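You operate a simulated robot arm through the tools that you are given. There is no shell and no other tool.

You are at the controls of a simulated robot arm. One attempt, no reset.

Task
Put things in order on the top of the long steel bench. At the end: the silver bolt from the top of the long steel bench stands on top of the gold brass cylinder; the white drying block stands where the black rubber sleeve stood; the black rubber sleeve from the top of the long steel bench is on the brown carton (marked "CLIPS"); the blue drying block stands where the white drying block stood; whatever was shut is shut again. Leave all else as you found it, and nothing knocked over.

It is judged by the outcome, as a careful person would: the job done as asked, and still so three seconds after it is handed in. It fails if anything else is knocked over, pushed out of place, dropped, spilled or broken.

Robot
A 6-joint arm with a two-finger parallel gripper, fixed in place. Base frame: the origin is at the foot of the arm, x ahead of it, y to its left, z up; the work surface is at about z = 850. Lengths are in mm, angles in degrees, forces in N, time in s.
With the tool pointing down near the work surface it reaches from about 260 to 680 mm from the base axis. Its first joint turns from -66.0 to 66.0 degrees. Payload 2.9 kg.
The tool frame sits at the grasp point between the pads (the TCP): z along the fingers, y along the line on which they close. The tips reach 30 mm beyond it. Largest opening 110 mm; finger width 20, thickness 10; the body of the gripper, 48 by 112 mm, starts 55 mm behind the TCP.
Orientation is that of the tool frame in the base frame, as [roll, pitch, yaw] about the fixed x, y, z axes, in that order (R = Rz(yaw) Ry(pitch) Rx(roll)). With the fingers straight down and closing along the base's y, the tool's x points along the base's -x, its y along +y and its z along -z.

Tools
- The arm moves only by the tool jog_arm. Its arguments are lists of equal length, an entry for each row: "delta_pos": the shift along the tool's x, y, z in mm, a list of three; "rot": the turn, a rotation vector about the tool's x, y, z in degrees, a list of three; "jaw": the finger opening in mm, from 0 to 110. In form: {"delta_pos": [[tx, ty, tz], ...], "rot": [[rx, ry, rz], ...], "jaw": [jaw, ...]}. A call has 1 to 20 rows; each row shifts and turns the commanded pose from where the row before left it, along the tool's axes as they then stand. A row lasts 0.2 s, in which the tool goes at most 50 mm and 8.6 degrees; a call with a longer step from one row to the next is refused whole, and so is a gripper value outside its range. A pose out of reach is approached as far as the arm can. The call stops where the force on the tool passes 40 N (or 10 N more than at its start, if that is more) or the arm is blocked; 0.2 s more then pass. The fingers move at their own pace (about 108 mm/s each) and stop on an object; they squeeze with about 27 N. The grip force told is the motor's: it shows also when the fingers shut on nothing. Time passes only in rows, and 0.2 s behind the last, so rows that do not move let the fingers close. It gives the time, the measured TCP pose, the force on the tool (base axes), the opening and the grip force at its end, in the units of the frame above (readings bear some noise), with the torque about the TCP (base axes, N m) and any sound that the robot's microphone picked up.
- Cameras (640 x 400 px; columns grow to the right, rows downward): "scene" is fixed at [61.9, 419.8, 1398.2]; the picture's right is [-0.88, -0.48, 0.00], its down [-0.21, 0.38, -0.90] and it looks along [0.43, -0.79, -0.43] (base axes); focal length 316 px, centre (320, 200). "wrist" rides on the gripper at [72, 17, -103] in the tool frame; the picture's right is [-0.23, 0.97, 0.00], its down [-0.76, -0.18, -0.62] and it looks along [-0.61, -0.14, 0.78] (tool axes); focal length 222 px, centre (320, 200). There is no depth. A picture from a camera that has moved, and an enlarged one, comes with that camera's place and axes in the base frame and with its lens.
- camera(camera): a new picture of that camera. It takes no simulated time.
- inspect(camera, box): a new picture of the part [left, top, right, bottom] of that camera's present view, enlarged. It takes no simulated time.
- job_done(): hands the job in; it is judged then, once.

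Places have to be worked out from the pictures, the camera data and where the tool is seen. Open the gripper and draw the arm clear of the work before you hand the job in, unless the task says otherwise.

The tools are called by a JSON object that holds its "name" and its "arguments". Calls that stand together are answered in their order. jog_arm: Moves the arm, as the interface text tells. Its arguments: {"type":"object","properties":{"delta_pos":{"type":"array"},"rot":{"type":"array"},"jaw":{"type":"array"}},"required":["delta_pos","rot","jaw"]} The other tools are called the same way: camera (camera) takes a picture; inspect (camera, box) takes an enlarged picture of a part of a camera's view; job_done () hands the job in.

At the start:

```text
clock: 0.0
position: [406.5, 29.5, 1182.9]
orientation: [-180.0, 0.0, -179.9]
wrist_force: [0.6, 0.3, 0.0]
ft_torque: [-0.01, -0.01, 0.01]
width: 110.2
grasp_force: 0.1
```

scene: 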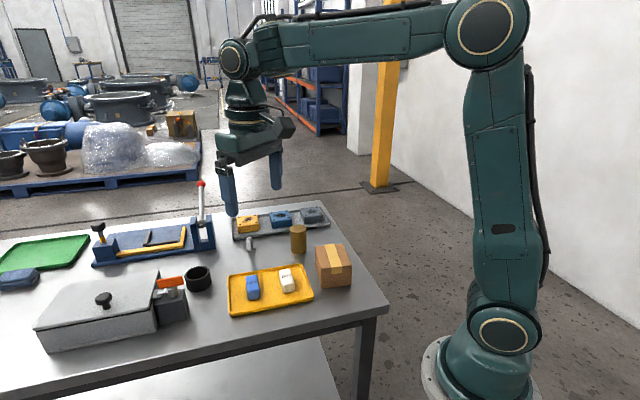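
wrist: 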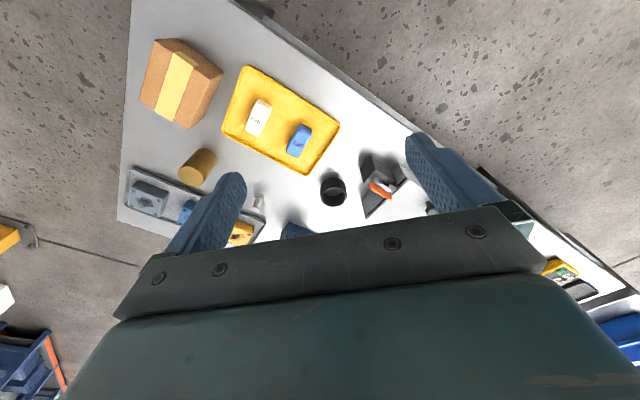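

I'll start by looking closer at the bench from both cameras before moving anything.

{"name": "inspect", "arguments": {"camera": "scene", "box": [200, 190, 360, 330]}}

{"name": "inspect", "arguments": {"camera": "scene", "box": [0, 180, 220, 360]}}

{"name": "inspect", "arguments": {"camera": "wrist", "box": [110, 20, 350, 250]}}

{"name": "inspect", "arguments": {"camera": "wrist", "box": [300, 120, 480, 240]}}

```text
2.86 times, centred on (280, 260) of scene
camera zoom: at [61.9, 419.8, 1398.2], right [-0.88, -0.48, 0.0], down [-0.21, 0.38, -0.9], along [0.43, -0.79, -0.43], focal length 904 px, centre (434, 29)
```

zoom: 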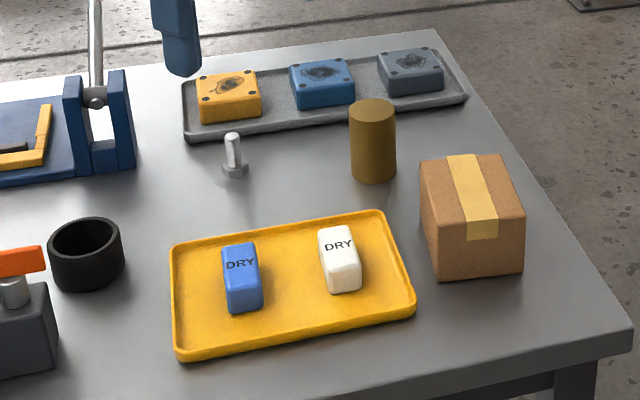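

```text
2.22 times, centred on (110, 270) of scene
camera zoom: at [61.9, 419.8, 1398.2], right [-0.88, -0.48, 0.0], down [-0.21, 0.38, -0.9], along [0.43, -0.79, -0.43], focal length 703 px, centre (787, 44)
```

zoom: 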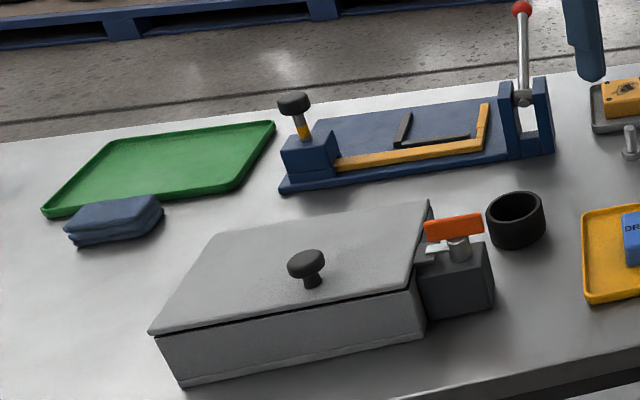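

```text
1.74 times, centred on (230, 135) of wrist
camera zoom: at [333.0, 47.7, 1287.0], right [0.23, 0.97, 0.0], down [0.76, -0.18, 0.62], along [0.61, -0.14, -0.78], focal length 386 px, centre (476, 313)
```

zoom: 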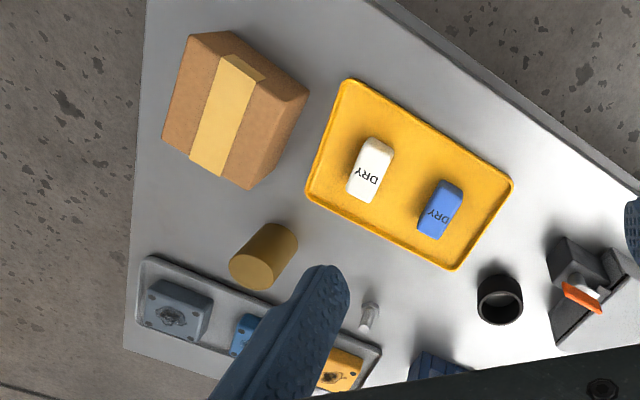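

```text
3.33 times, centred on (390, 180) of wrist
camera zoom: at [333.0, 47.7, 1287.0], right [0.23, 0.97, 0.0], down [0.76, -0.18, 0.62], along [0.61, -0.14, -0.78], focal length 740 px, centre (87, 267)
```

zoom: 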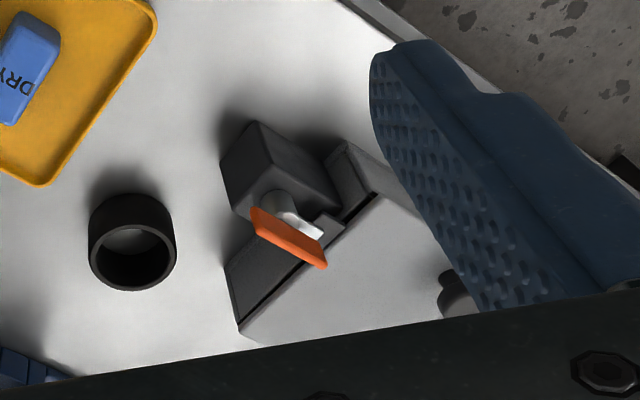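

The fixtures seem to be: sleeve near (645, 5), carton near (360, -197), tray with blocks near (440, -90), cylinder and bolt just behind. I'll move to a lower view over the tray side to measure more exactly.

{"name": "jog_arm", "arguments": {"delta_pos": [[20, -20, 25], [20, -20, 25], [20, -20, 25], [20, -20, 25], [0, 0, 0]], "rot": [[0, 0, 0], [0, 0, 0], [0, 0, 0], [0, 0, 0], [0, 0, 0]], "jaw": [110, 110, 110, 110, 110]}}

{"name": "camera", "arguments": {"camera": "wrist"}}

{"name": "inspect", "arguments": {"camera": "wrist", "box": [160, 20, 480, 220]}}

```text
clock: 1.2
position: [321.5, -48.2, 1081.2]
orientation: [180.0, 0.1, -179.9]
wrist_force: [-0.5, 0.4, -0.8]
ft_torque: [0.01, 0.04, 0.02]
width: 110.0
grasp_force: 0.1
```

```text
taken
camera wrist: at [249.9, -31.0, 1185.4], right [0.23, 0.97, 0.0], down [0.76, -0.18, 0.62], along [0.61, -0.14, -0.78], focal length 222 px, centre (320, 200)
```

wrist: 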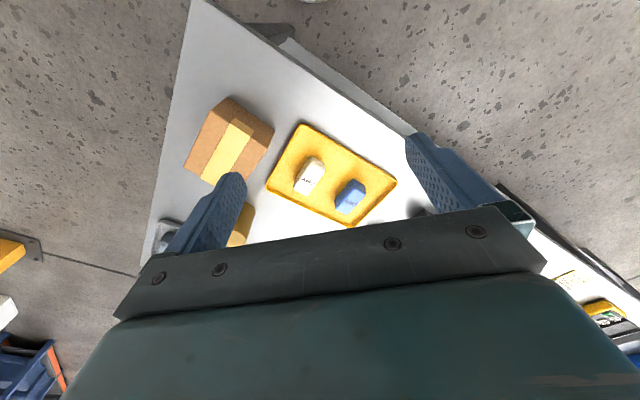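

```text
2.00 times, centred on (320, 120) of wrist
camera zoom: at [249.9, -31.0, 1185.4], right [0.23, 0.97, 0.0], down [0.76, -0.18, 0.62], along [0.61, -0.14, -0.78], focal length 444 px, centre (320, 360)
```

zoom: 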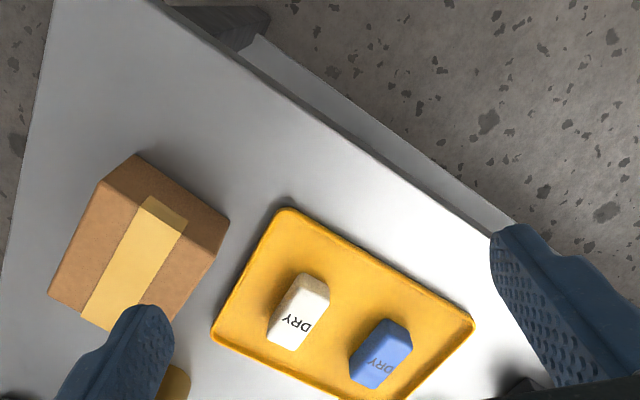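

The tray with both blocks and the carton are clearly visible. I'll hover above the tray, around (437, -92, 1000), to measure the blocks more accurately.

{"name": "jog_arm", "arguments": {"delta_pos": [[-28.75, -11, 20], [-28.75, -11, 20], [-28.75, -11, 20], [-28.75, -11, 20], [0, 0, 0], [0, 0, 0]], "rot": [[0, 0, 0], [0, 0, 0], [0, 0, 0], [0, 0, 0], [0, 0, 0], [0, 0, 0]], "jaw": [110, 110, 110, 110, 110, 110]}}

{"name": "camera", "arguments": {"camera": "wrist"}}

{"name": "inspect", "arguments": {"camera": "wrist", "box": [220, 50, 440, 190]}}

```text
clock: 2.6
position: [440.8, -93.6, 1002.3]
orientation: [179.9, 0.1, -180.0]
wrist_force: [1.6, 0.7, 0.7]
ft_torque: [0.02, 0.02, 0.01]
width: 109.8
grasp_force: 0.1
```

```text
taken
camera wrist: at [367.1, -75.7, 1106.7], right [0.23, 0.97, 0.0], down [0.76, -0.18, 0.62], along [0.61, -0.14, -0.78], focal length 222 px, centre (320, 200)
```

wrist: 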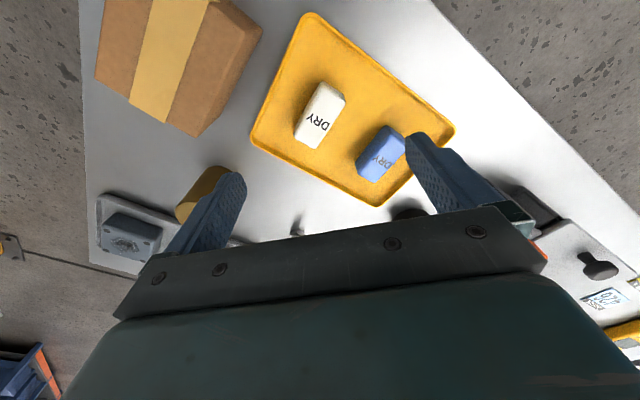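

```text
2.86 times, centred on (330, 120) of wrist
camera zoom: at [367.1, -75.7, 1106.7], right [0.23, 0.97, 0.0], down [0.76, -0.18, 0.62], along [0.61, -0.14, -0.78], focal length 635 px, centre (291, 429)
```

zoom: 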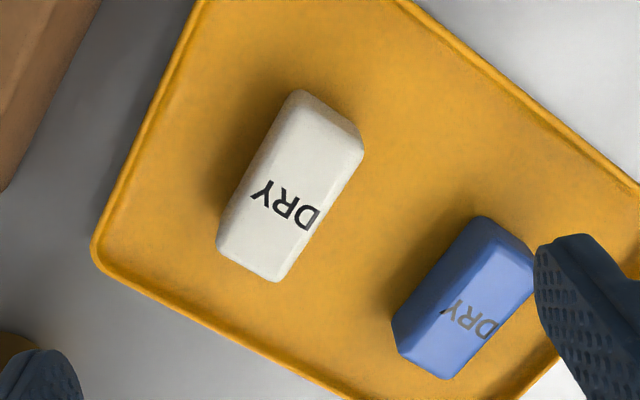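

White block's top centre computes to ~(441, -95, 887) and the blue to ~(500, -36), both with long axes about -45° in base. Now I move to look at the sleeve and its neighbours from above (600, 0, 1030).

{"name": "jog_arm", "arguments": {"delta_pos": [[-32, 18.8, -5.6], [-32, 18.8, -5.6], [-32, 18.8, -5.6], [-32, 18.8, -5.6], [-32, 18.8, -5.6], [0, 0, 0], [0, 0, 0]], "rot": [[0, 0, 0], [0, 0, 0], [0, 0, 0], [0, 0, 0], [0, 0, 0], [0, 0, 0], [0, 0, 0]], "jaw": [110, 110, 110, 110, 110, 110, 110]}}

{"name": "camera", "arguments": {"camera": "wrist"}}

{"name": "inspect", "arguments": {"camera": "wrist", "box": [210, 60, 450, 210]}}

{"name": "camera", "arguments": {"camera": "scene"}}

```text
clock: 4.2
position: [598.5, 0.6, 1032.9]
orientation: [-180.0, 0.0, 179.9]
wrist_force: [0.3, 0.8, 0.2]
ft_torque: [0.02, -0.01, -0.03]
width: 109.9
grasp_force: 0.1
```

```text
taken
camera wrist: at [526.9, 17.9, 1135.3], right [0.23, 0.97, 0.0], down [0.76, -0.18, 0.62], along [0.61, -0.14, -0.78], focal length 222 px, centre (320, 200)
```

wrist: 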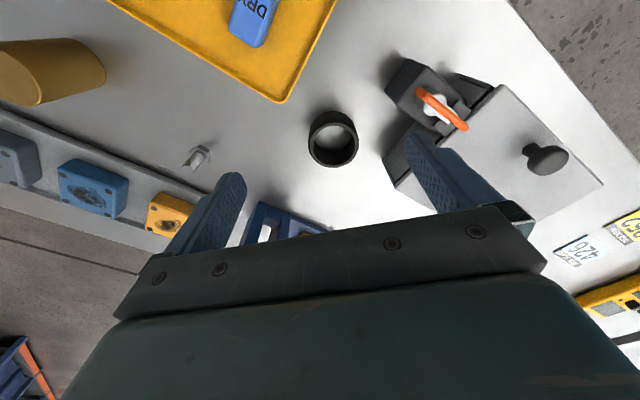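

```text
2.67 times, centred on (330, 135) of wrist
camera zoom: at [526.9, 17.9, 1135.3], right [0.23, 0.97, 0.0], down [0.76, -0.18, 0.62], along [0.61, -0.14, -0.78], focal length 592 px, centre (293, 373)
```

zoom: 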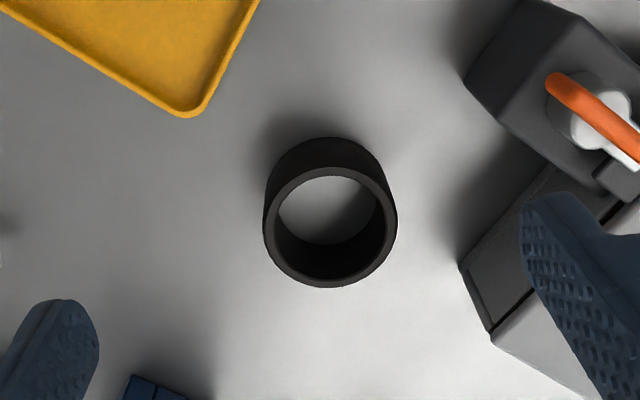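

```text
taken
```

scene: 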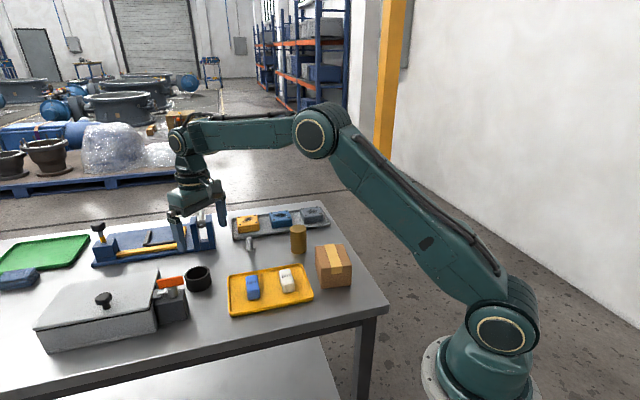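

The sleeve measures about 58 mm across and 43 mm tall, centred near (640, 8), with about 70 mm clear to the latch and box. I move above it and go down part way, then check the centring.

{"name": "jog_arm", "arguments": {"delta_pos": [[-20.5, 3.5, 10], [-20.5, 3.5, 10], [0, 0, 20], [0, 0, 20], [0, 0, 20], [0, 0, 0], [0, 0, 0]], "rot": [[0, 0, 0], [0, 0, 0], [0, 0, 0], [0, 0, 0], [0, 0, 0], [0, 0, 0], [0, 0, 0]], "jaw": [100, 90, 90, 90, 90, 90, 90]}}

{"name": "camera", "arguments": {"camera": "wrist"}}

{"name": "inspect", "arguments": {"camera": "scene", "box": [80, 170, 280, 320]}}

```text
clock: 5.8
position: [641.3, 6.6, 950.3]
orientation: [-180.0, 0.0, 180.0]
wrist_force: [0.7, -0.7, -0.4]
ft_torque: [-0.02, 0.03, -0.01]
width: 90.0
grasp_force: 0.1
```

```text
taken
camera wrist: at [569.2, 24.4, 1054.3], right [0.23, 0.97, 0.0], down [0.76, -0.18, 0.62], along [0.61, -0.14, -0.78], focal length 222 px, centre (320, 200)
```

wrist: 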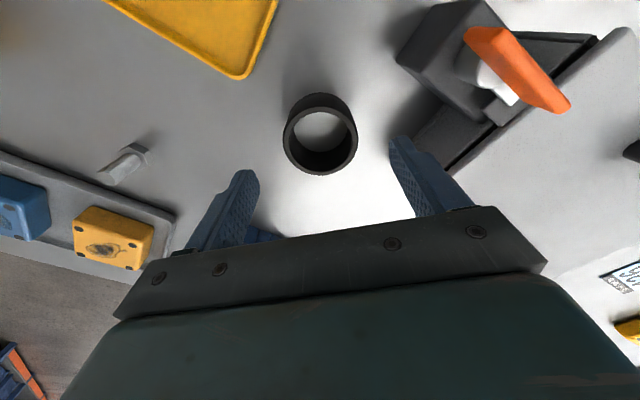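

```text
2.67 times, centred on (180, 245) of scene
camera zoom: at [61.9, 419.8, 1398.2], right [-0.88, -0.48, 0.0], down [-0.21, 0.38, -0.9], along [0.43, -0.79, -0.43], focal length 844 px, centre (693, 80)
```

zoom: 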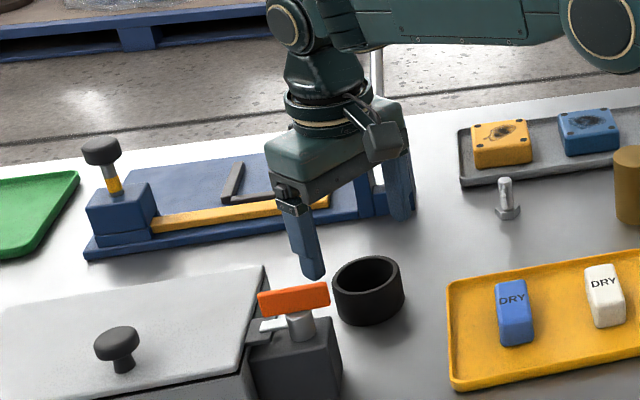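

The sleeve rim is centred between the fingers (column ~320). I go straight down about 61 mm and then close on it.

{"name": "jog_arm", "arguments": {"delta_pos": [[0, 0, 16], [0, 0, 16], [0, 0, 16], [0, 0, 13], [0, 0, 0], [0, 0, 0]], "rot": [[0, 0, 0], [0, 0, 0], [0, 0, 0], [0, 0, 0], [0, 0, 0], [0, 0, 0]], "jaw": [90, 90, 90, 90, 90, 90]}}

{"name": "camera", "arguments": {"camera": "wrist"}}

{"name": "inspect", "arguments": {"camera": "scene", "box": [80, 170, 280, 320]}}

```text
clock: 7.2
position: [643.4, 7.0, 889.5]
orientation: [-179.9, 0.0, -180.0]
wrist_force: [-0.2, -0.2, -0.5]
ft_torque: [-0.01, -0.01, 0.01]
width: 90.0
grasp_force: 0.0
```

```text
taken
camera wrist: at [570.0, 24.6, 994.1], right [0.23, 0.97, 0.0], down [0.76, -0.18, 0.62], along [0.61, -0.14, -0.78], focal length 222 px, centre (320, 200)
```

wrist: 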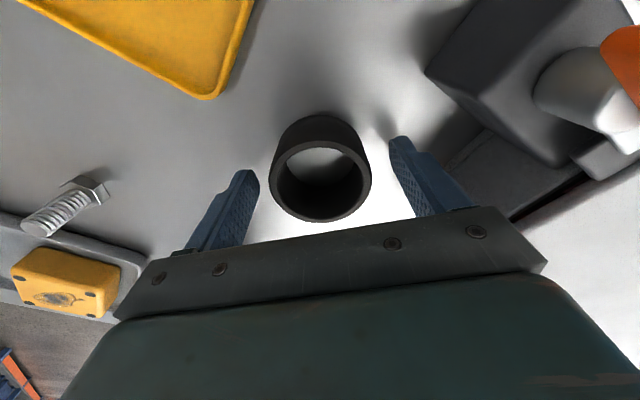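

```text
2.67 times, centred on (180, 245) of scene
camera zoom: at [61.9, 419.8, 1398.2], right [-0.88, -0.48, 0.0], down [-0.21, 0.38, -0.9], along [0.43, -0.79, -0.43], focal length 844 px, centre (693, 80)
```

zoom: 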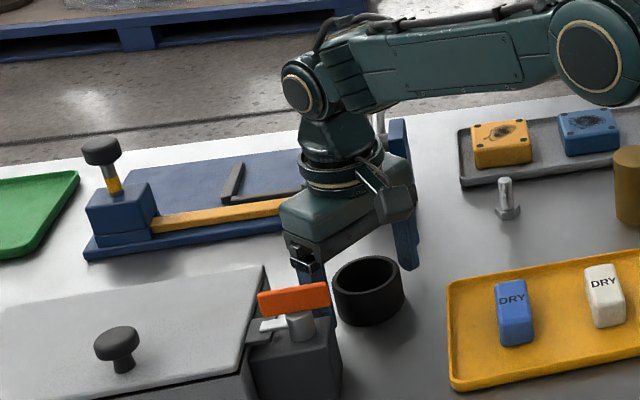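

The sleeve is centred between the fingers to within about 2 mm. I nudge 2 mm toward base and 2 mm down, then close the jaw on the sleeve.

{"name": "jog_arm", "arguments": {"delta_pos": [[2, 0, 2], [0, 0, 0], [0, 0, 0], [0, 0, 0], [0, 0, 0]], "rot": [[0, 0, 0], [0, 0, 0], [0, 0, 0], [0, 0, 0], [0, 0, 0]], "jaw": [90, 50, 50, 50, 50]}}

{"name": "camera", "arguments": {"camera": "wrist"}}

```text
clock: 8.4
position: [640.3, 6.6, 888.5]
orientation: [-180.0, -0.1, -180.0]
wrist_force: [0.3, -0.2, 0.6]
ft_torque: [0.0, 0.0, 0.04]
width: 60.0
grasp_force: 27.0
```

```text
taken
camera wrist: at [567.9, 24.4, 992.5], right [0.23, 0.97, 0.0], down [0.76, -0.18, 0.62], along [0.61, -0.14, -0.78], focal length 222 px, centre (320, 200)
```

wrist: 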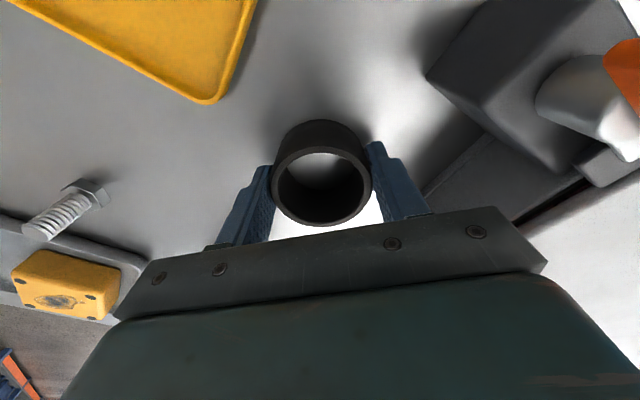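

The jaw holds at 60 mm with 27 N, so the sleeve spot is (640.5, 6.5). I lift it straight up and carry it over toward the carton, stopping short to look.

{"name": "jog_arm", "arguments": {"delta_pos": [[0, 0, -15], [0, 0, -30], [0, 0, -35], [0, 0, -35], [0, 0, -27], [30, -18.75, 0], [30, -18.75, 0], [30, -18.75, 0], [30, -18.75, 0], [30, -18.75, 0], [30, -18.75, 0], [30, -18.75, 0], [30, -18.75, 0], [0, 0, 0], [0, 0, 0]], "rot": [[0, 0, 0], [0, 0, 0], [0, 0, 0], [0, 0, 0], [0, 0, 0], [0, 0, 0], [0, 0, 0], [0, 0, 0], [0, 0, 0], [0, 0, 0], [0, 0, 0], [0, 0, 0], [0, 0, 0], [0, 0, 0], [0, 0, 0]], "jaw": [50, 50, 50, 50, 50, 50, 50, 50, 50, 50, 50, 50, 50, 50, 50]}}

{"name": "camera", "arguments": {"camera": "wrist"}}

{"name": "camera", "arguments": {"camera": "scene"}}

{"name": "inspect", "arguments": {"camera": "wrist", "box": [60, 0, 300, 150]}}

```text
clock: 11.6
position: [399.9, -144.0, 1028.5]
orientation: [-180.0, 0.0, 180.0]
wrist_force: [0.0, -0.5, 0.2]
ft_torque: [0.0, -0.01, 0.04]
width: 59.6
grasp_force: 26.8
```

```text
taken
camera wrist: at [327.0, -125.7, 1131.6], right [0.23, 0.97, 0.0], down [0.76, -0.18, 0.62], along [0.61, -0.14, -0.78], focal length 222 px, centre (320, 200)
```

wrist: 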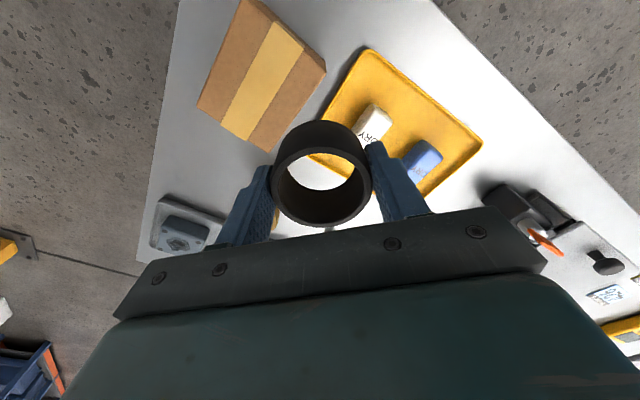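

```text
taken
```

scene: 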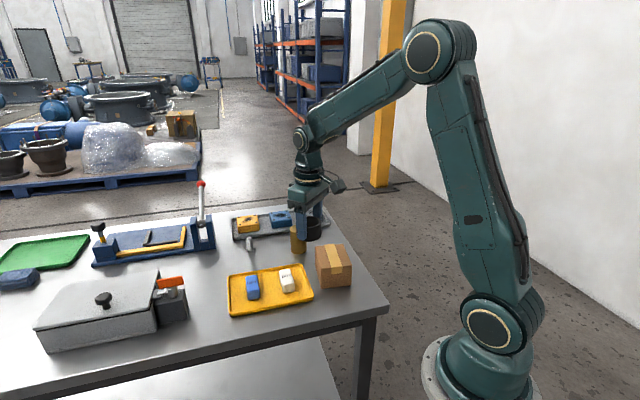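

```text
2.67 times, centred on (180, 75) of wrist
camera zoom: at [327.0, -125.7, 1131.6], right [0.23, 0.97, 0.0], down [0.76, -0.18, 0.62], along [0.61, -0.14, -0.78], focal length 592 px, centre (693, 533)
```

zoom: 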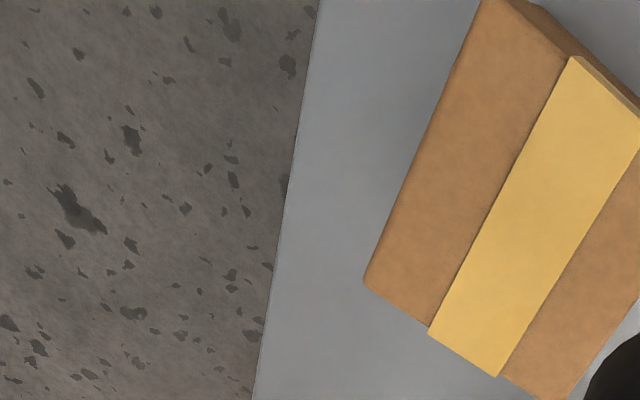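

The carton's top corners give a centre of about (360, -192) with top at z ≈ 912, and the sleeve is held firmly. I move above the carton centre and lower to leave a small gap.

{"name": "jog_arm", "arguments": {"delta_pos": [[20.25, -24.25, 0], [20.25, -24.25, 0], [0, 0, 20], [0, 0, 20], [0, 0, 20], [0, 0, 10], [0, 0, 0], [0, 0, 0]], "rot": [[0, 0, 0], [0, 0, 0], [0, 0, 0], [0, 0, 0], [0, 0, 0], [0, 0, 0], [0, 0, 0], [0, 0, 0]], "jaw": [50, 50, 50, 50, 50, 50, 50, 50]}}

{"name": "camera", "arguments": {"camera": "wrist"}}

{"name": "inspect", "arguments": {"camera": "scene", "box": [260, 180, 400, 300]}}

```text
clock: 13.4
position: [358.7, -190.5, 958.3]
orientation: [179.9, 0.0, -180.0]
wrist_force: [-0.7, 0.8, -0.9]
ft_torque: [0.01, 0.03, -0.03]
width: 59.9
grasp_force: 26.9
```

```text
taken
camera wrist: at [286.0, -173.7, 1062.1], right [0.23, 0.97, 0.0], down [0.76, -0.18, 0.62], along [0.61, -0.14, -0.78], focal length 222 px, centre (320, 200)
```

wrist: 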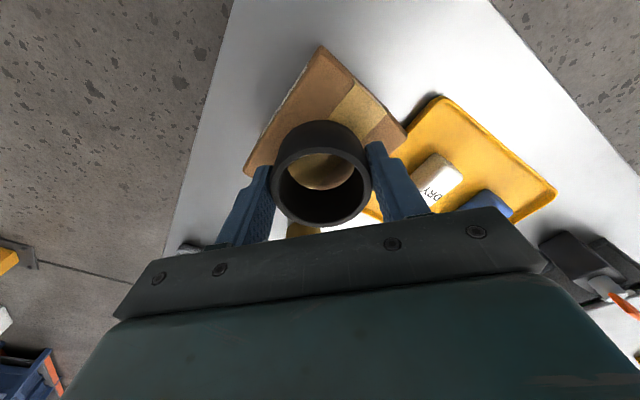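

```text
3.33 times, centred on (330, 240) of scene
camera zoom: at [61.9, 419.8, 1398.2], right [-0.88, -0.48, 0.0], down [-0.21, 0.38, -0.9], along [0.43, -0.79, -0.43], focal length 1055 px, centre (287, 67)
```

zoom: 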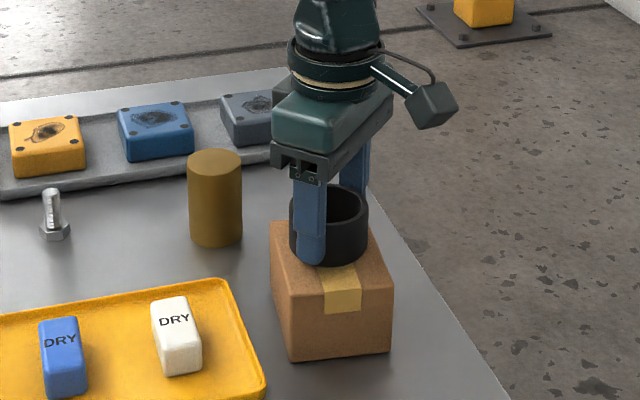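

The sleeve hovers about 8 mm above the carton, well within its top. I lower in small steps and watch the force.

{"name": "jog_arm", "arguments": {"delta_pos": [[0, 0, 2], [0, 0, 2], [0, 0, 2], [0, 0, 1], [0, 0, 0]], "rot": [[0, 0, 0], [0, 0, 0], [0, 0, 0], [0, 0, 0], [0, 0, 0]], "jaw": [50, 50, 50, 50, 50]}}

{"name": "inspect", "arguments": {"camera": "scene", "box": [295, 215, 365, 295]}}

```text
clock: 14.6
position: [360.7, -191.3, 953.3]
orientation: [-179.9, 0.2, 180.0]
wrist_force: [-6.4, 0.8, 23.1]
ft_torque: [0.35, 0.1, 0.11]
width: 59.8
grasp_force: 26.6
```

```text
5.00 times, centred on (330, 255) of scene
camera zoom: at [61.5, 420.0, 1398.2], right [-0.88, -0.48, 0.0], down [-0.21, 0.38, -0.9], along [0.43, -0.79, -0.43], focal length 1582 px, centre (270, -75)
```

zoom: 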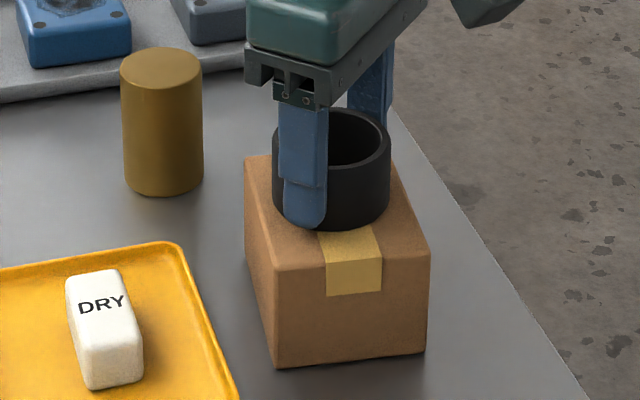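

Contact reads 23 N. Before releasing I look closer at how the sleeve sits on the carton top.

{"name": "inspect", "arguments": {"camera": "scene", "box": [310, 232, 358, 268]}}

{"name": "inspect", "arguments": {"camera": "wrist", "box": [230, 30, 430, 230]}}

```text
11.11 times, centred on (334, 250) of scene
camera zoom: at [61.5, 420.0, 1398.2], right [-0.88, -0.48, 0.0], down [-0.21, 0.38, -0.9], along [0.43, -0.79, -0.43], focal length 3515 px, centre (164, -356)
```

zoom: 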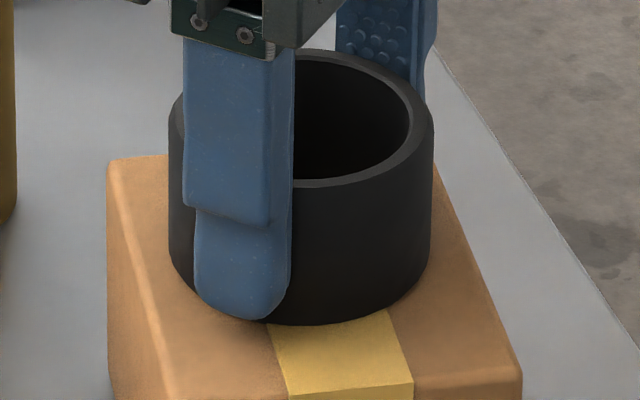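

```text
2.00 times, centred on (330, 130) of wrist
camera zoom: at [286.7, -174.3, 1057.2], right [0.23, 0.97, 0.0], down [0.76, -0.18, 0.63], along [0.61, -0.14, -0.78], focal length 444 px, centre (300, 340)
```

zoom: 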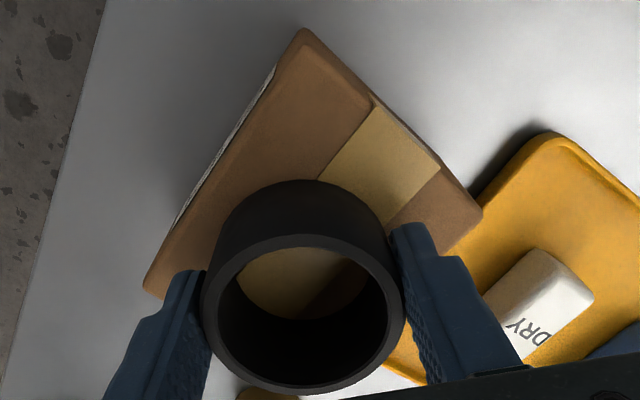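

Wrist corners put the carton centre at ~(360, -191) and the sleeve is centred on it. I ease up 1 mm to relieve the press and re-read the force before opening.

{"name": "jog_arm", "arguments": {"delta_pos": [[0, 0, -0.7], [0, 0, 0], [0, 0, 0]], "rot": [[0, 0, 0], [0, 0, 0], [0, 0, 0]], "jaw": [50, 50, 50]}}

```text
clock: 15.4
position: [359.1, -191.2, 953.7]
orientation: [180.0, 0.0, -180.0]
wrist_force: [-0.1, -1.2, 18.6]
ft_torque: [0.18, -0.15, 0.04]
width: 59.8
grasp_force: 27.3
```

Still 18.6 N, so contact began about 3 mm higher. I back off 2 mm more and then open the jaw gently.

{"name": "jog_arm", "arguments": {"delta_pos": [[0, 0, -1], [0, 0, -1], [0, 0, 0]], "rot": [[0, 0, 0], [0, 0, 0], [0, 0, 0]], "jaw": [50, 50, 50]}}

```text
clock: 16.2
position: [358.4, -191.6, 955.2]
orientation: [179.9, 0.0, 180.0]
wrist_force: [0.3, -0.6, -0.9]
ft_torque: [0.01, -0.04, -0.02]
width: 59.5
grasp_force: 26.5
```

Force is now zero, so it's right at the contact height. I go down 0.8 mm and open the jaw to 76.

{"name": "jog_arm", "arguments": {"delta_pos": [[0, 0, 0.8], [0, 0, 0], [0, 0, 0], [0, 0, 0], [0, 0, 0]], "rot": [[0, 0, 0], [0, 0, 0], [0, 0, 0], [0, 0, 0], [0, 0, 0]], "jaw": [50, 50, 76, 76, 76]}}

{"name": "camera", "arguments": {"camera": "wrist"}}

{"name": "inspect", "arguments": {"camera": "scene", "box": [295, 215, 365, 295]}}

```text
clock: 17.4
position: [359.4, -191.4, 955.5]
orientation: [180.0, 0.1, -180.0]
wrist_force: [0.5, 0.1, 0.1]
ft_torque: [0.0, -0.01, 0.0]
width: 75.8
grasp_force: 0.1
```

```text
taken
camera wrist: at [286.6, -174.2, 1058.5], right [0.23, 0.97, 0.0], down [0.76, -0.18, 0.62], along [0.61, -0.14, -0.78], focal length 222 px, centre (320, 200)
```

wrist: 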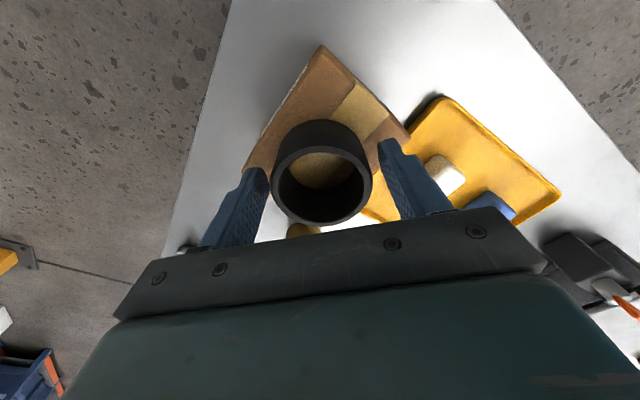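

```text
5.00 times, centred on (330, 255) of scene
camera zoom: at [61.9, 419.8, 1398.2], right [-0.88, -0.48, 0.0], down [-0.21, 0.38, -0.9], along [0.43, -0.79, -0.43], focal length 1582 px, centre (270, -75)
```

zoom: 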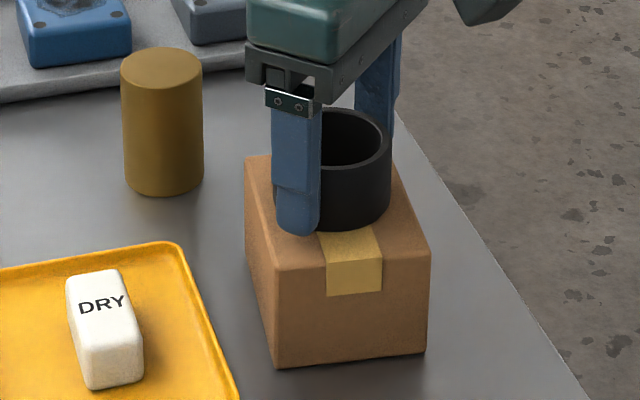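

The sleeve is standing free on the carton. I raise straight up, move over the white block near (441, -95), and rotate 46° so the fingers will close across its short side.

{"name": "jog_arm", "arguments": {"delta_pos": [[0, 0, -10], [0, 0, -25], [0, 0, -45], [-27, 32.3, 0], [-27, 32.3, 0], [-27, 32.4, 10], [0, 0, 5], [0, 0, 5], [0, 0, 5], [0, 0, 5], [0, 0, 0], [0, 0, 0], [0, 0, 0], [0, 0, 0]], "rot": [[0, 0, 0], [0, 0, 0], [0, 0, 0], [0, 0, 0], [0, 0, 0], [0, 0, 0], [0, 0, 7.7], [0, 0, 7.7], [0, 0, 7.7], [0, 0, 7.7], [0, 0, 7.6], [0, 0, 7.6], [0, 0, 0], [0, 0, 0]], "jaw": [76, 76, 76, 76, 76, 76, 76, 76, 76, 76, 76, 76, 76, 76]}}

{"name": "camera", "arguments": {"camera": "wrist"}}

{"name": "inspect", "arguments": {"camera": "wrist", "box": [220, 50, 440, 190]}}

{"name": "camera", "arguments": {"camera": "scene"}}

```text
clock: 20.4
position: [441.3, -93.8, 1005.6]
orientation: [180.0, 0.0, 134.0]
wrist_force: [-0.4, -0.5, -0.1]
ft_torque: [0.0, -0.02, 0.0]
width: 76.5
grasp_force: 0.0
```

```text
taken
camera wrist: at [402.2, -29.9, 1108.7], right [0.86, 0.51, 0.0], down [0.4, -0.67, 0.62], along [0.32, -0.54, -0.78], focal length 222 px, centre (320, 200)
```

wrist: 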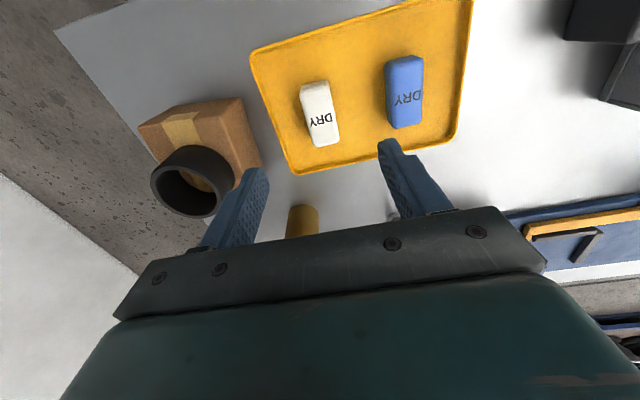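

```text
2.86 times, centred on (330, 120) of wrist
camera zoom: at [402.2, -29.9, 1108.7], right [0.86, 0.51, 0.0], down [0.4, -0.67, 0.62], along [0.32, -0.54, -0.78], focal length 635 px, centre (291, 429)
```

zoom: 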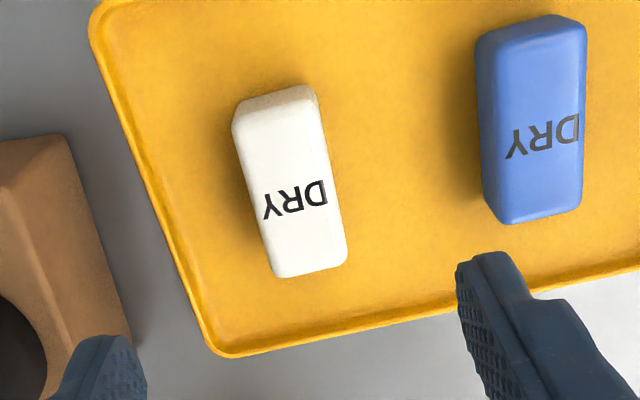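

```text
taken
```

scene: 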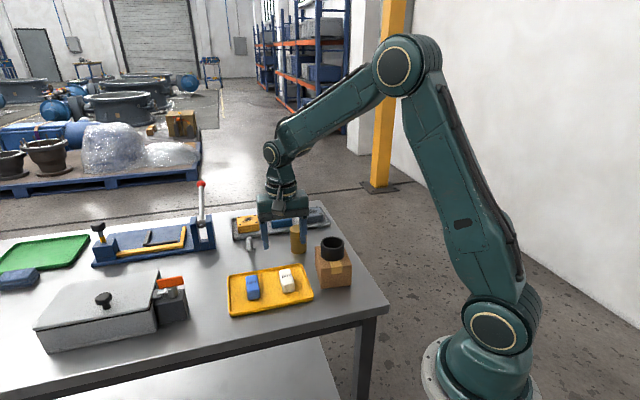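

The block's top centre lies within about 2 mm of the tool axis and its long axis is about -47.8°, so I trim the rotation by 1.8°, narrow the jaw to 54 and come down to just above it.

{"name": "jog_arm", "arguments": {"delta_pos": [[-1.2, 1.1, 15], [0, 0, 20], [0, 0, 20], [0, 0, 20], [0, 0, 0], [0, 0, 0]], "rot": [[0, 0, 1.8], [0, 0, 0], [0, 0, 0], [0, 0, 0], [0, 0, 0], [0, 0, 0]], "jaw": [54, 54, 54, 54, 54, 54]}}

{"name": "camera", "arguments": {"camera": "wrist"}}

{"name": "inspect", "arguments": {"camera": "wrist", "box": [220, 70, 440, 210]}}

{"name": "inspect", "arguments": {"camera": "scene", "box": [210, 180, 370, 320]}}

```text
clock: 21.8
position: [441.7, -93.7, 930.7]
orientation: [179.9, 0.1, 132.3]
wrist_force: [0.1, 0.4, 0.1]
ft_torque: [0.01, 0.01, 0.02]
width: 54.2
grasp_force: 0.0
```

```text
taken
camera wrist: at [405.1, -29.3, 1034.8], right [0.87, 0.49, 0.0], down [0.38, -0.68, 0.62], along [0.3, -0.54, -0.78], focal length 222 px, centre (320, 200)
```

wrist: 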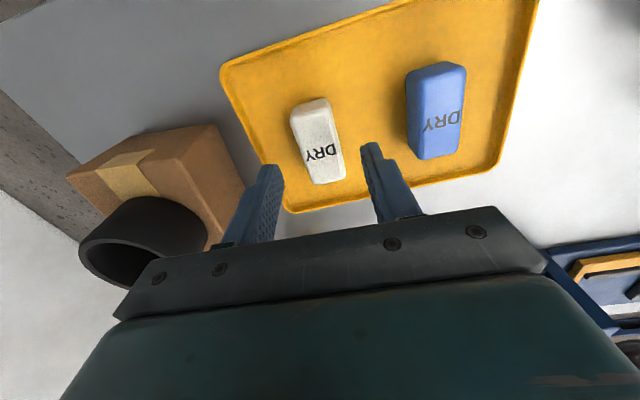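

```text
2.86 times, centred on (330, 140) of wrist
camera zoom: at [405.1, -29.3, 1034.8], right [0.87, 0.49, 0.0], down [0.38, -0.68, 0.62], along [0.3, -0.54, -0.78], focal length 635 px, centre (291, 371)
```

zoom: 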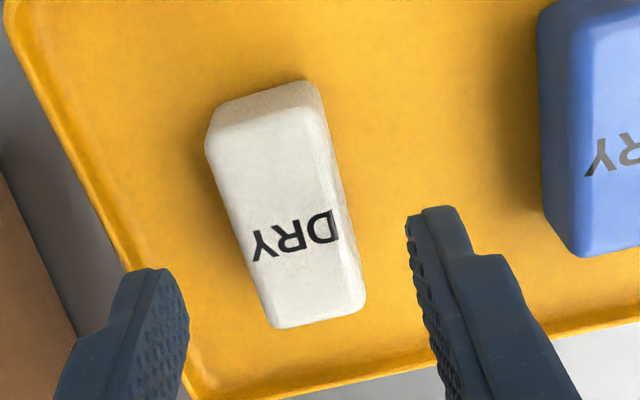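

```text
2.86 times, centred on (290, 250) of scene
camera zoom: at [61.9, 419.8, 1398.2], right [-0.88, -0.48, 0.0], down [-0.21, 0.38, -0.9], along [0.43, -0.79, -0.43], focal length 904 px, centre (406, 57)
```

zoom: 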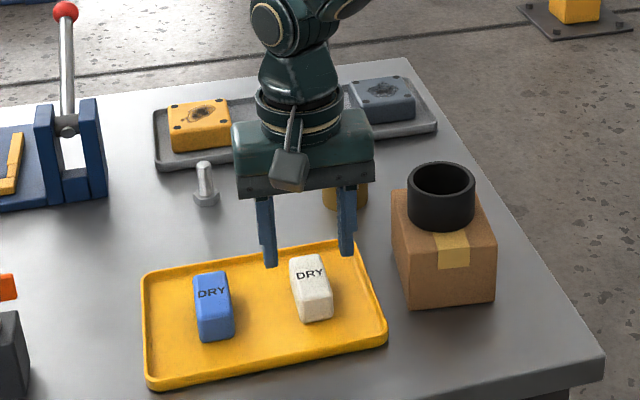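

Block sits centred between the fingers with about 12 mm to spare each side. I descend to TCP z ≈ 889 and close.

{"name": "jog_arm", "arguments": {"delta_pos": [[0, 0, 14], [0, 0, 14], [0, 0, 12.5], [0, 0, 0], [0, 0, 0], [0, 0, 0], [0, 0, 0]], "rot": [[0, 0, 0], [0, 0, 0], [0, 0, 0], [0, 0, 0], [0, 0, 0], [0, 0, 0], [0, 0, 0]], "jaw": [54, 54, 54, 54, 20, 20, 20]}}

{"name": "camera", "arguments": {"camera": "wrist"}}

{"name": "inspect", "arguments": {"camera": "wrist", "box": [220, 80, 440, 220]}}

{"name": "inspect", "arguments": {"camera": "scene", "box": [210, 180, 370, 320]}}

```text
clock: 23.4
position: [442.5, -94.4, 889.3]
orientation: [-180.0, 0.0, 132.2]
wrist_force: [-0.1, -0.1, 0.1]
ft_torque: [0.01, -0.02, 0.0]
width: 28.8
grasp_force: 26.6
```

```text
taken
camera wrist: at [405.7, -28.1, 993.2], right [0.87, 0.49, 0.0], down [0.38, -0.68, 0.62], along [0.3, -0.54, -0.78], focal length 222 px, centre (320, 200)
```

wrist: 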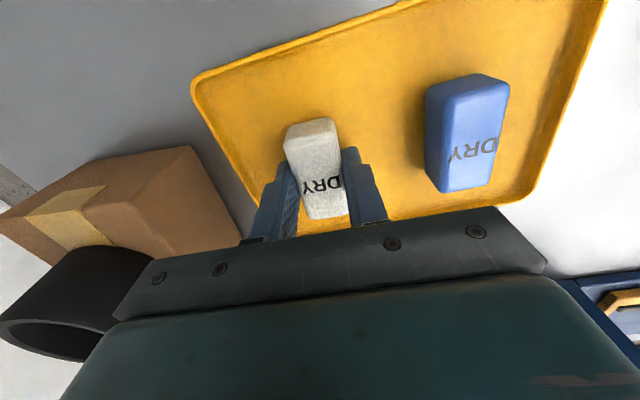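

```text
2.86 times, centred on (330, 150) of wrist
camera zoom: at [405.7, -28.1, 993.2], right [0.87, 0.49, 0.0], down [0.38, -0.68, 0.62], along [0.3, -0.54, -0.78], focal length 635 px, centre (291, 343)
```

zoom: 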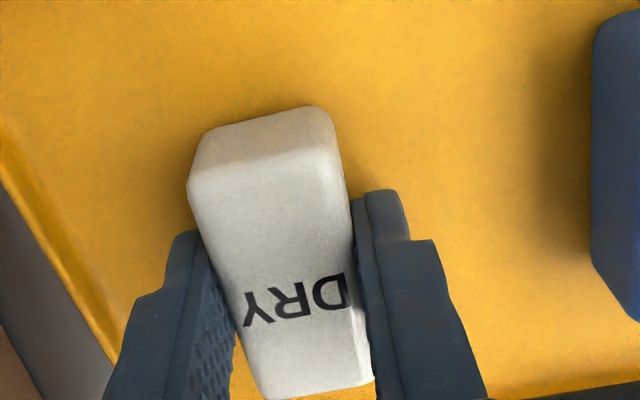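

```text
2.86 times, centred on (290, 250) of scene
camera zoom: at [61.9, 419.8, 1398.2], right [-0.88, -0.48, 0.0], down [-0.21, 0.38, -0.9], along [0.43, -0.79, -0.43], focal length 904 px, centre (406, 57)
```

zoom: 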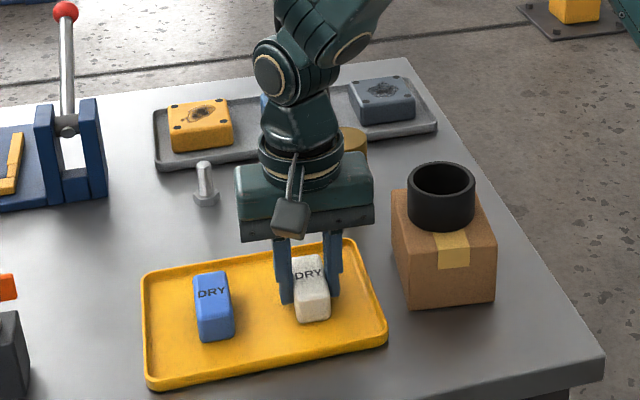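

Width 28.8 mm with 26.6 N: the white block is held and centred along its length. I lift it straight up and carry it to the sleeve's old spot (640.5, 6.5).

{"name": "jog_arm", "arguments": {"delta_pos": [[0, 0, -10], [0, 0, -30], [0, 0, -40], [0, 0, -35], [-9.6, 35.8, 0], [-9.6, 35.8, 0], [-9.6, 35.8, 0], [-9.6, 35.8, 0], [-9.6, 35.8, 0], [-9.6, 35.8, 0], [0, 0, 0], [0, 0, 30], [0, 0, 25], [0, 0, 20], [0, 0, 0], [0, 0, 0]], "rot": [[0, 0, 0], [0, 0, 0], [0, 0, 0], [0, 0, 0], [0, 0, 0], [0, 0, 0], [0, 0, 0], [0, 0, 0], [0, 0, 0], [0, 0, 0], [0, 0, 0], [0, 0, 0], [0, 0, 0], [0, 0, 0], [0, 0, 0], [0, 0, 0]], "jaw": [20, 20, 20, 20, 20, 20, 20, 20, 20, 20, 20, 20, 20, 20, 20, 20]}}

{"name": "camera", "arguments": {"camera": "wrist"}}

{"name": "camera", "arguments": {"camera": "scene"}}

{"name": "inspect", "arguments": {"camera": "scene", "box": [80, 170, 280, 320]}}

```text
clock: 26.8
position: [641.0, 5.7, 930.0]
orientation: [179.9, -0.1, 132.2]
wrist_force: [0.2, -0.7, 0.0]
ft_torque: [-0.02, 0.02, 0.0]
width: 28.8
grasp_force: 27.1
```

```text
taken
camera wrist: at [605.0, 71.1, 1034.4], right [0.87, 0.49, 0.0], down [0.38, -0.68, 0.62], along [0.3, -0.54, -0.78], focal length 222 px, centre (320, 200)
```

wrist: 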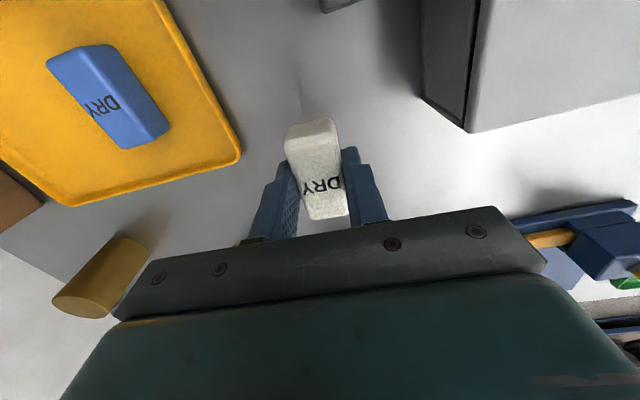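

```text
taken
```

scene: 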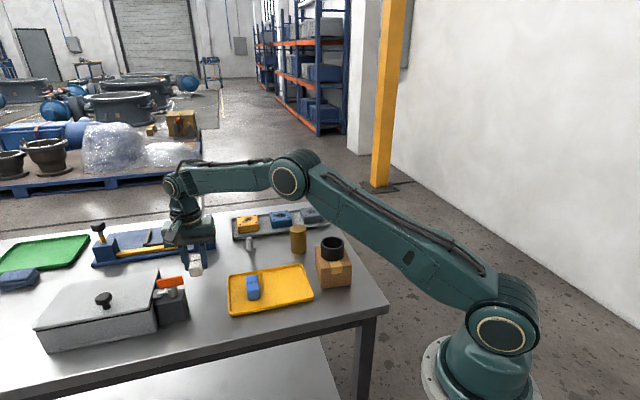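

```text
2.67 times, centred on (180, 245) of scene
camera zoom: at [61.9, 419.8, 1398.2], right [-0.88, -0.48, 0.0], down [-0.21, 0.38, -0.9], along [0.43, -0.79, -0.43], focal length 844 px, centre (693, 80)
```

zoom: 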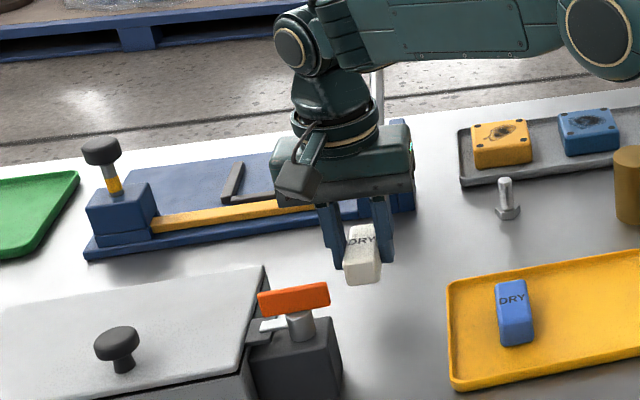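

The spot is clear beneath the block. I descend to about 5 mm above the bench, then feel for contact.

{"name": "jog_arm", "arguments": {"delta_pos": [[0, 0, 14], [0, 0, 13], [0, 0, 10], [0, 0, 0], [0, 0, 0]], "rot": [[0, 0, 0], [0, 0, 0], [0, 0, 0], [0, 0, 0], [0, 0, 0]], "jaw": [20, 20, 20, 20, 20]}}

{"name": "inspect", "arguments": {"camera": "scene", "box": [150, 220, 250, 310]}}

```text
clock: 28.0
position: [640.5, 6.3, 894.6]
orientation: [-179.9, 0.0, 132.2]
wrist_force: [-0.6, 0.3, -0.8]
ft_torque: [0.02, 0.01, 0.01]
width: 28.9
grasp_force: 27.0
```

```text
4.44 times, centred on (200, 265) of scene
camera zoom: at [61.9, 419.8, 1398.2], right [-0.88, -0.48, 0.0], down [-0.21, 0.38, -0.9], along [0.43, -0.79, -0.43], focal length 1406 px, centre (853, -89)
```

zoom: 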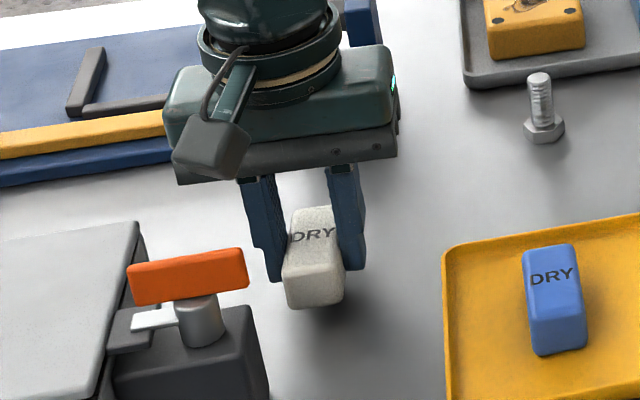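

Still slightly above the bench with no force. I lower in 1 mm steps.

{"name": "jog_arm", "arguments": {"delta_pos": [[0, 0, 1], [0, 0, 1], [0, 0, 1], [0, 0, 1], [0, 0, 0]], "rot": [[0, 0, 0], [0, 0, 0], [0, 0, 0], [0, 0, 0], [0, 0, 0]], "jaw": [20, 20, 20, 20, 20]}}

{"name": "inspect", "arguments": {"camera": "scene", "box": [170, 235, 230, 300]}}

```text
clock: 29.2
position: [639.8, 6.6, 889.3]
orientation: [-180.0, -0.1, 132.2]
wrist_force: [-1.1, 0.6, -0.3]
ft_torque: [0.0, 0.02, 0.02]
width: 28.8
grasp_force: 27.0
```

```text
6.15 times, centred on (200, 268) of scene
camera zoom: at [61.9, 419.8, 1398.2], right [-0.88, -0.48, 0.0], down [-0.21, 0.38, -0.9], along [0.43, -0.79, -0.43], focal length 1947 px, centre (1058, -215)
```

zoom: 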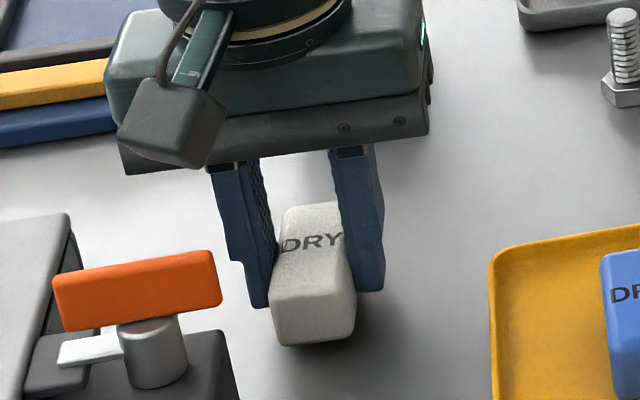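

Still no contact at 889, with a shadow gap of a few mm visible. I keep lowering in 1 mm steps.

{"name": "jog_arm", "arguments": {"delta_pos": [[0, 0, 1], [0, 0, 1], [0, 0, 0], [0, 0, 0]], "rot": [[0, 0, 0], [0, 0, 0], [0, 0, 0], [0, 0, 0]], "jaw": [20, 20, 20, 20]}}

```text
clock: 30.2
position: [640.6, 5.2, 887.5]
orientation: [-180.0, 0.0, 132.2]
wrist_force: [0.9, -0.5, 0.0]
ft_torque: [-0.01, 0.01, -0.02]
width: 28.9
grasp_force: 27.1
```

{"name": "jog_arm", "arguments": {"delta_pos": [[0, 0, 1], [0, 0, 0.5], [0, 0, 0], [0, 0, 0]], "rot": [[0, 0, 0], [0, 0, 0], [0, 0, 0], [0, 0, 0]], "jaw": [20, 20, 20, 20]}}

{"name": "inspect", "arguments": {"camera": "scene", "box": [170, 235, 230, 300]}}

```text
clock: 31.2
position: [639.4, 6.9, 885.3]
orientation: [-180.0, 0.0, 132.1]
wrist_force: [-0.3, -0.8, 2.0]
ft_torque: [0.01, -0.02, -0.03]
width: 28.9
grasp_force: 27.2
```

```text
6.15 times, centred on (200, 268) of scene
camera zoom: at [61.8, 419.8, 1398.2], right [-0.88, -0.48, 0.0], down [-0.21, 0.38, -0.9], along [0.43, -0.79, -0.43], focal length 1947 px, centre (1058, -215)
```

zoom: 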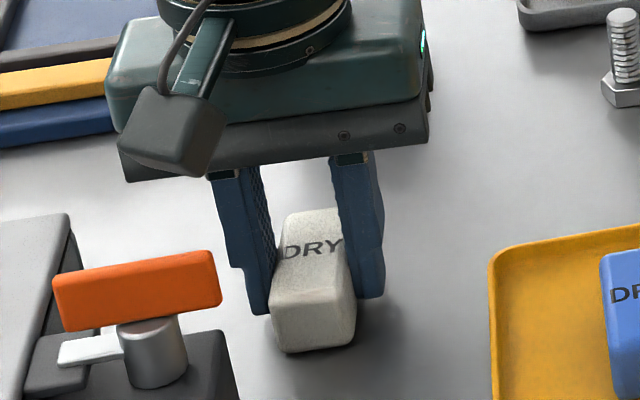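

A 2 N reading hints at first contact at commanded z ≈ 884.8. I go 0.6 mm further to confirm.

{"name": "jog_arm", "arguments": {"delta_pos": [[0, 0, 0.6], [0, 0, 0], [0, 0, 0]], "rot": [[0, 0, 0], [0, 0, 0], [0, 0, 0]], "jaw": [20, 20, 20]}}

```text
clock: 32.0
position: [641.2, 7.7, 885.5]
orientation: [-180.0, 0.1, 132.2]
wrist_force: [-2.3, -1.7, 12.2]
ft_torque: [-0.04, 0.15, 0.0]
width: 28.8
grasp_force: 26.9
```

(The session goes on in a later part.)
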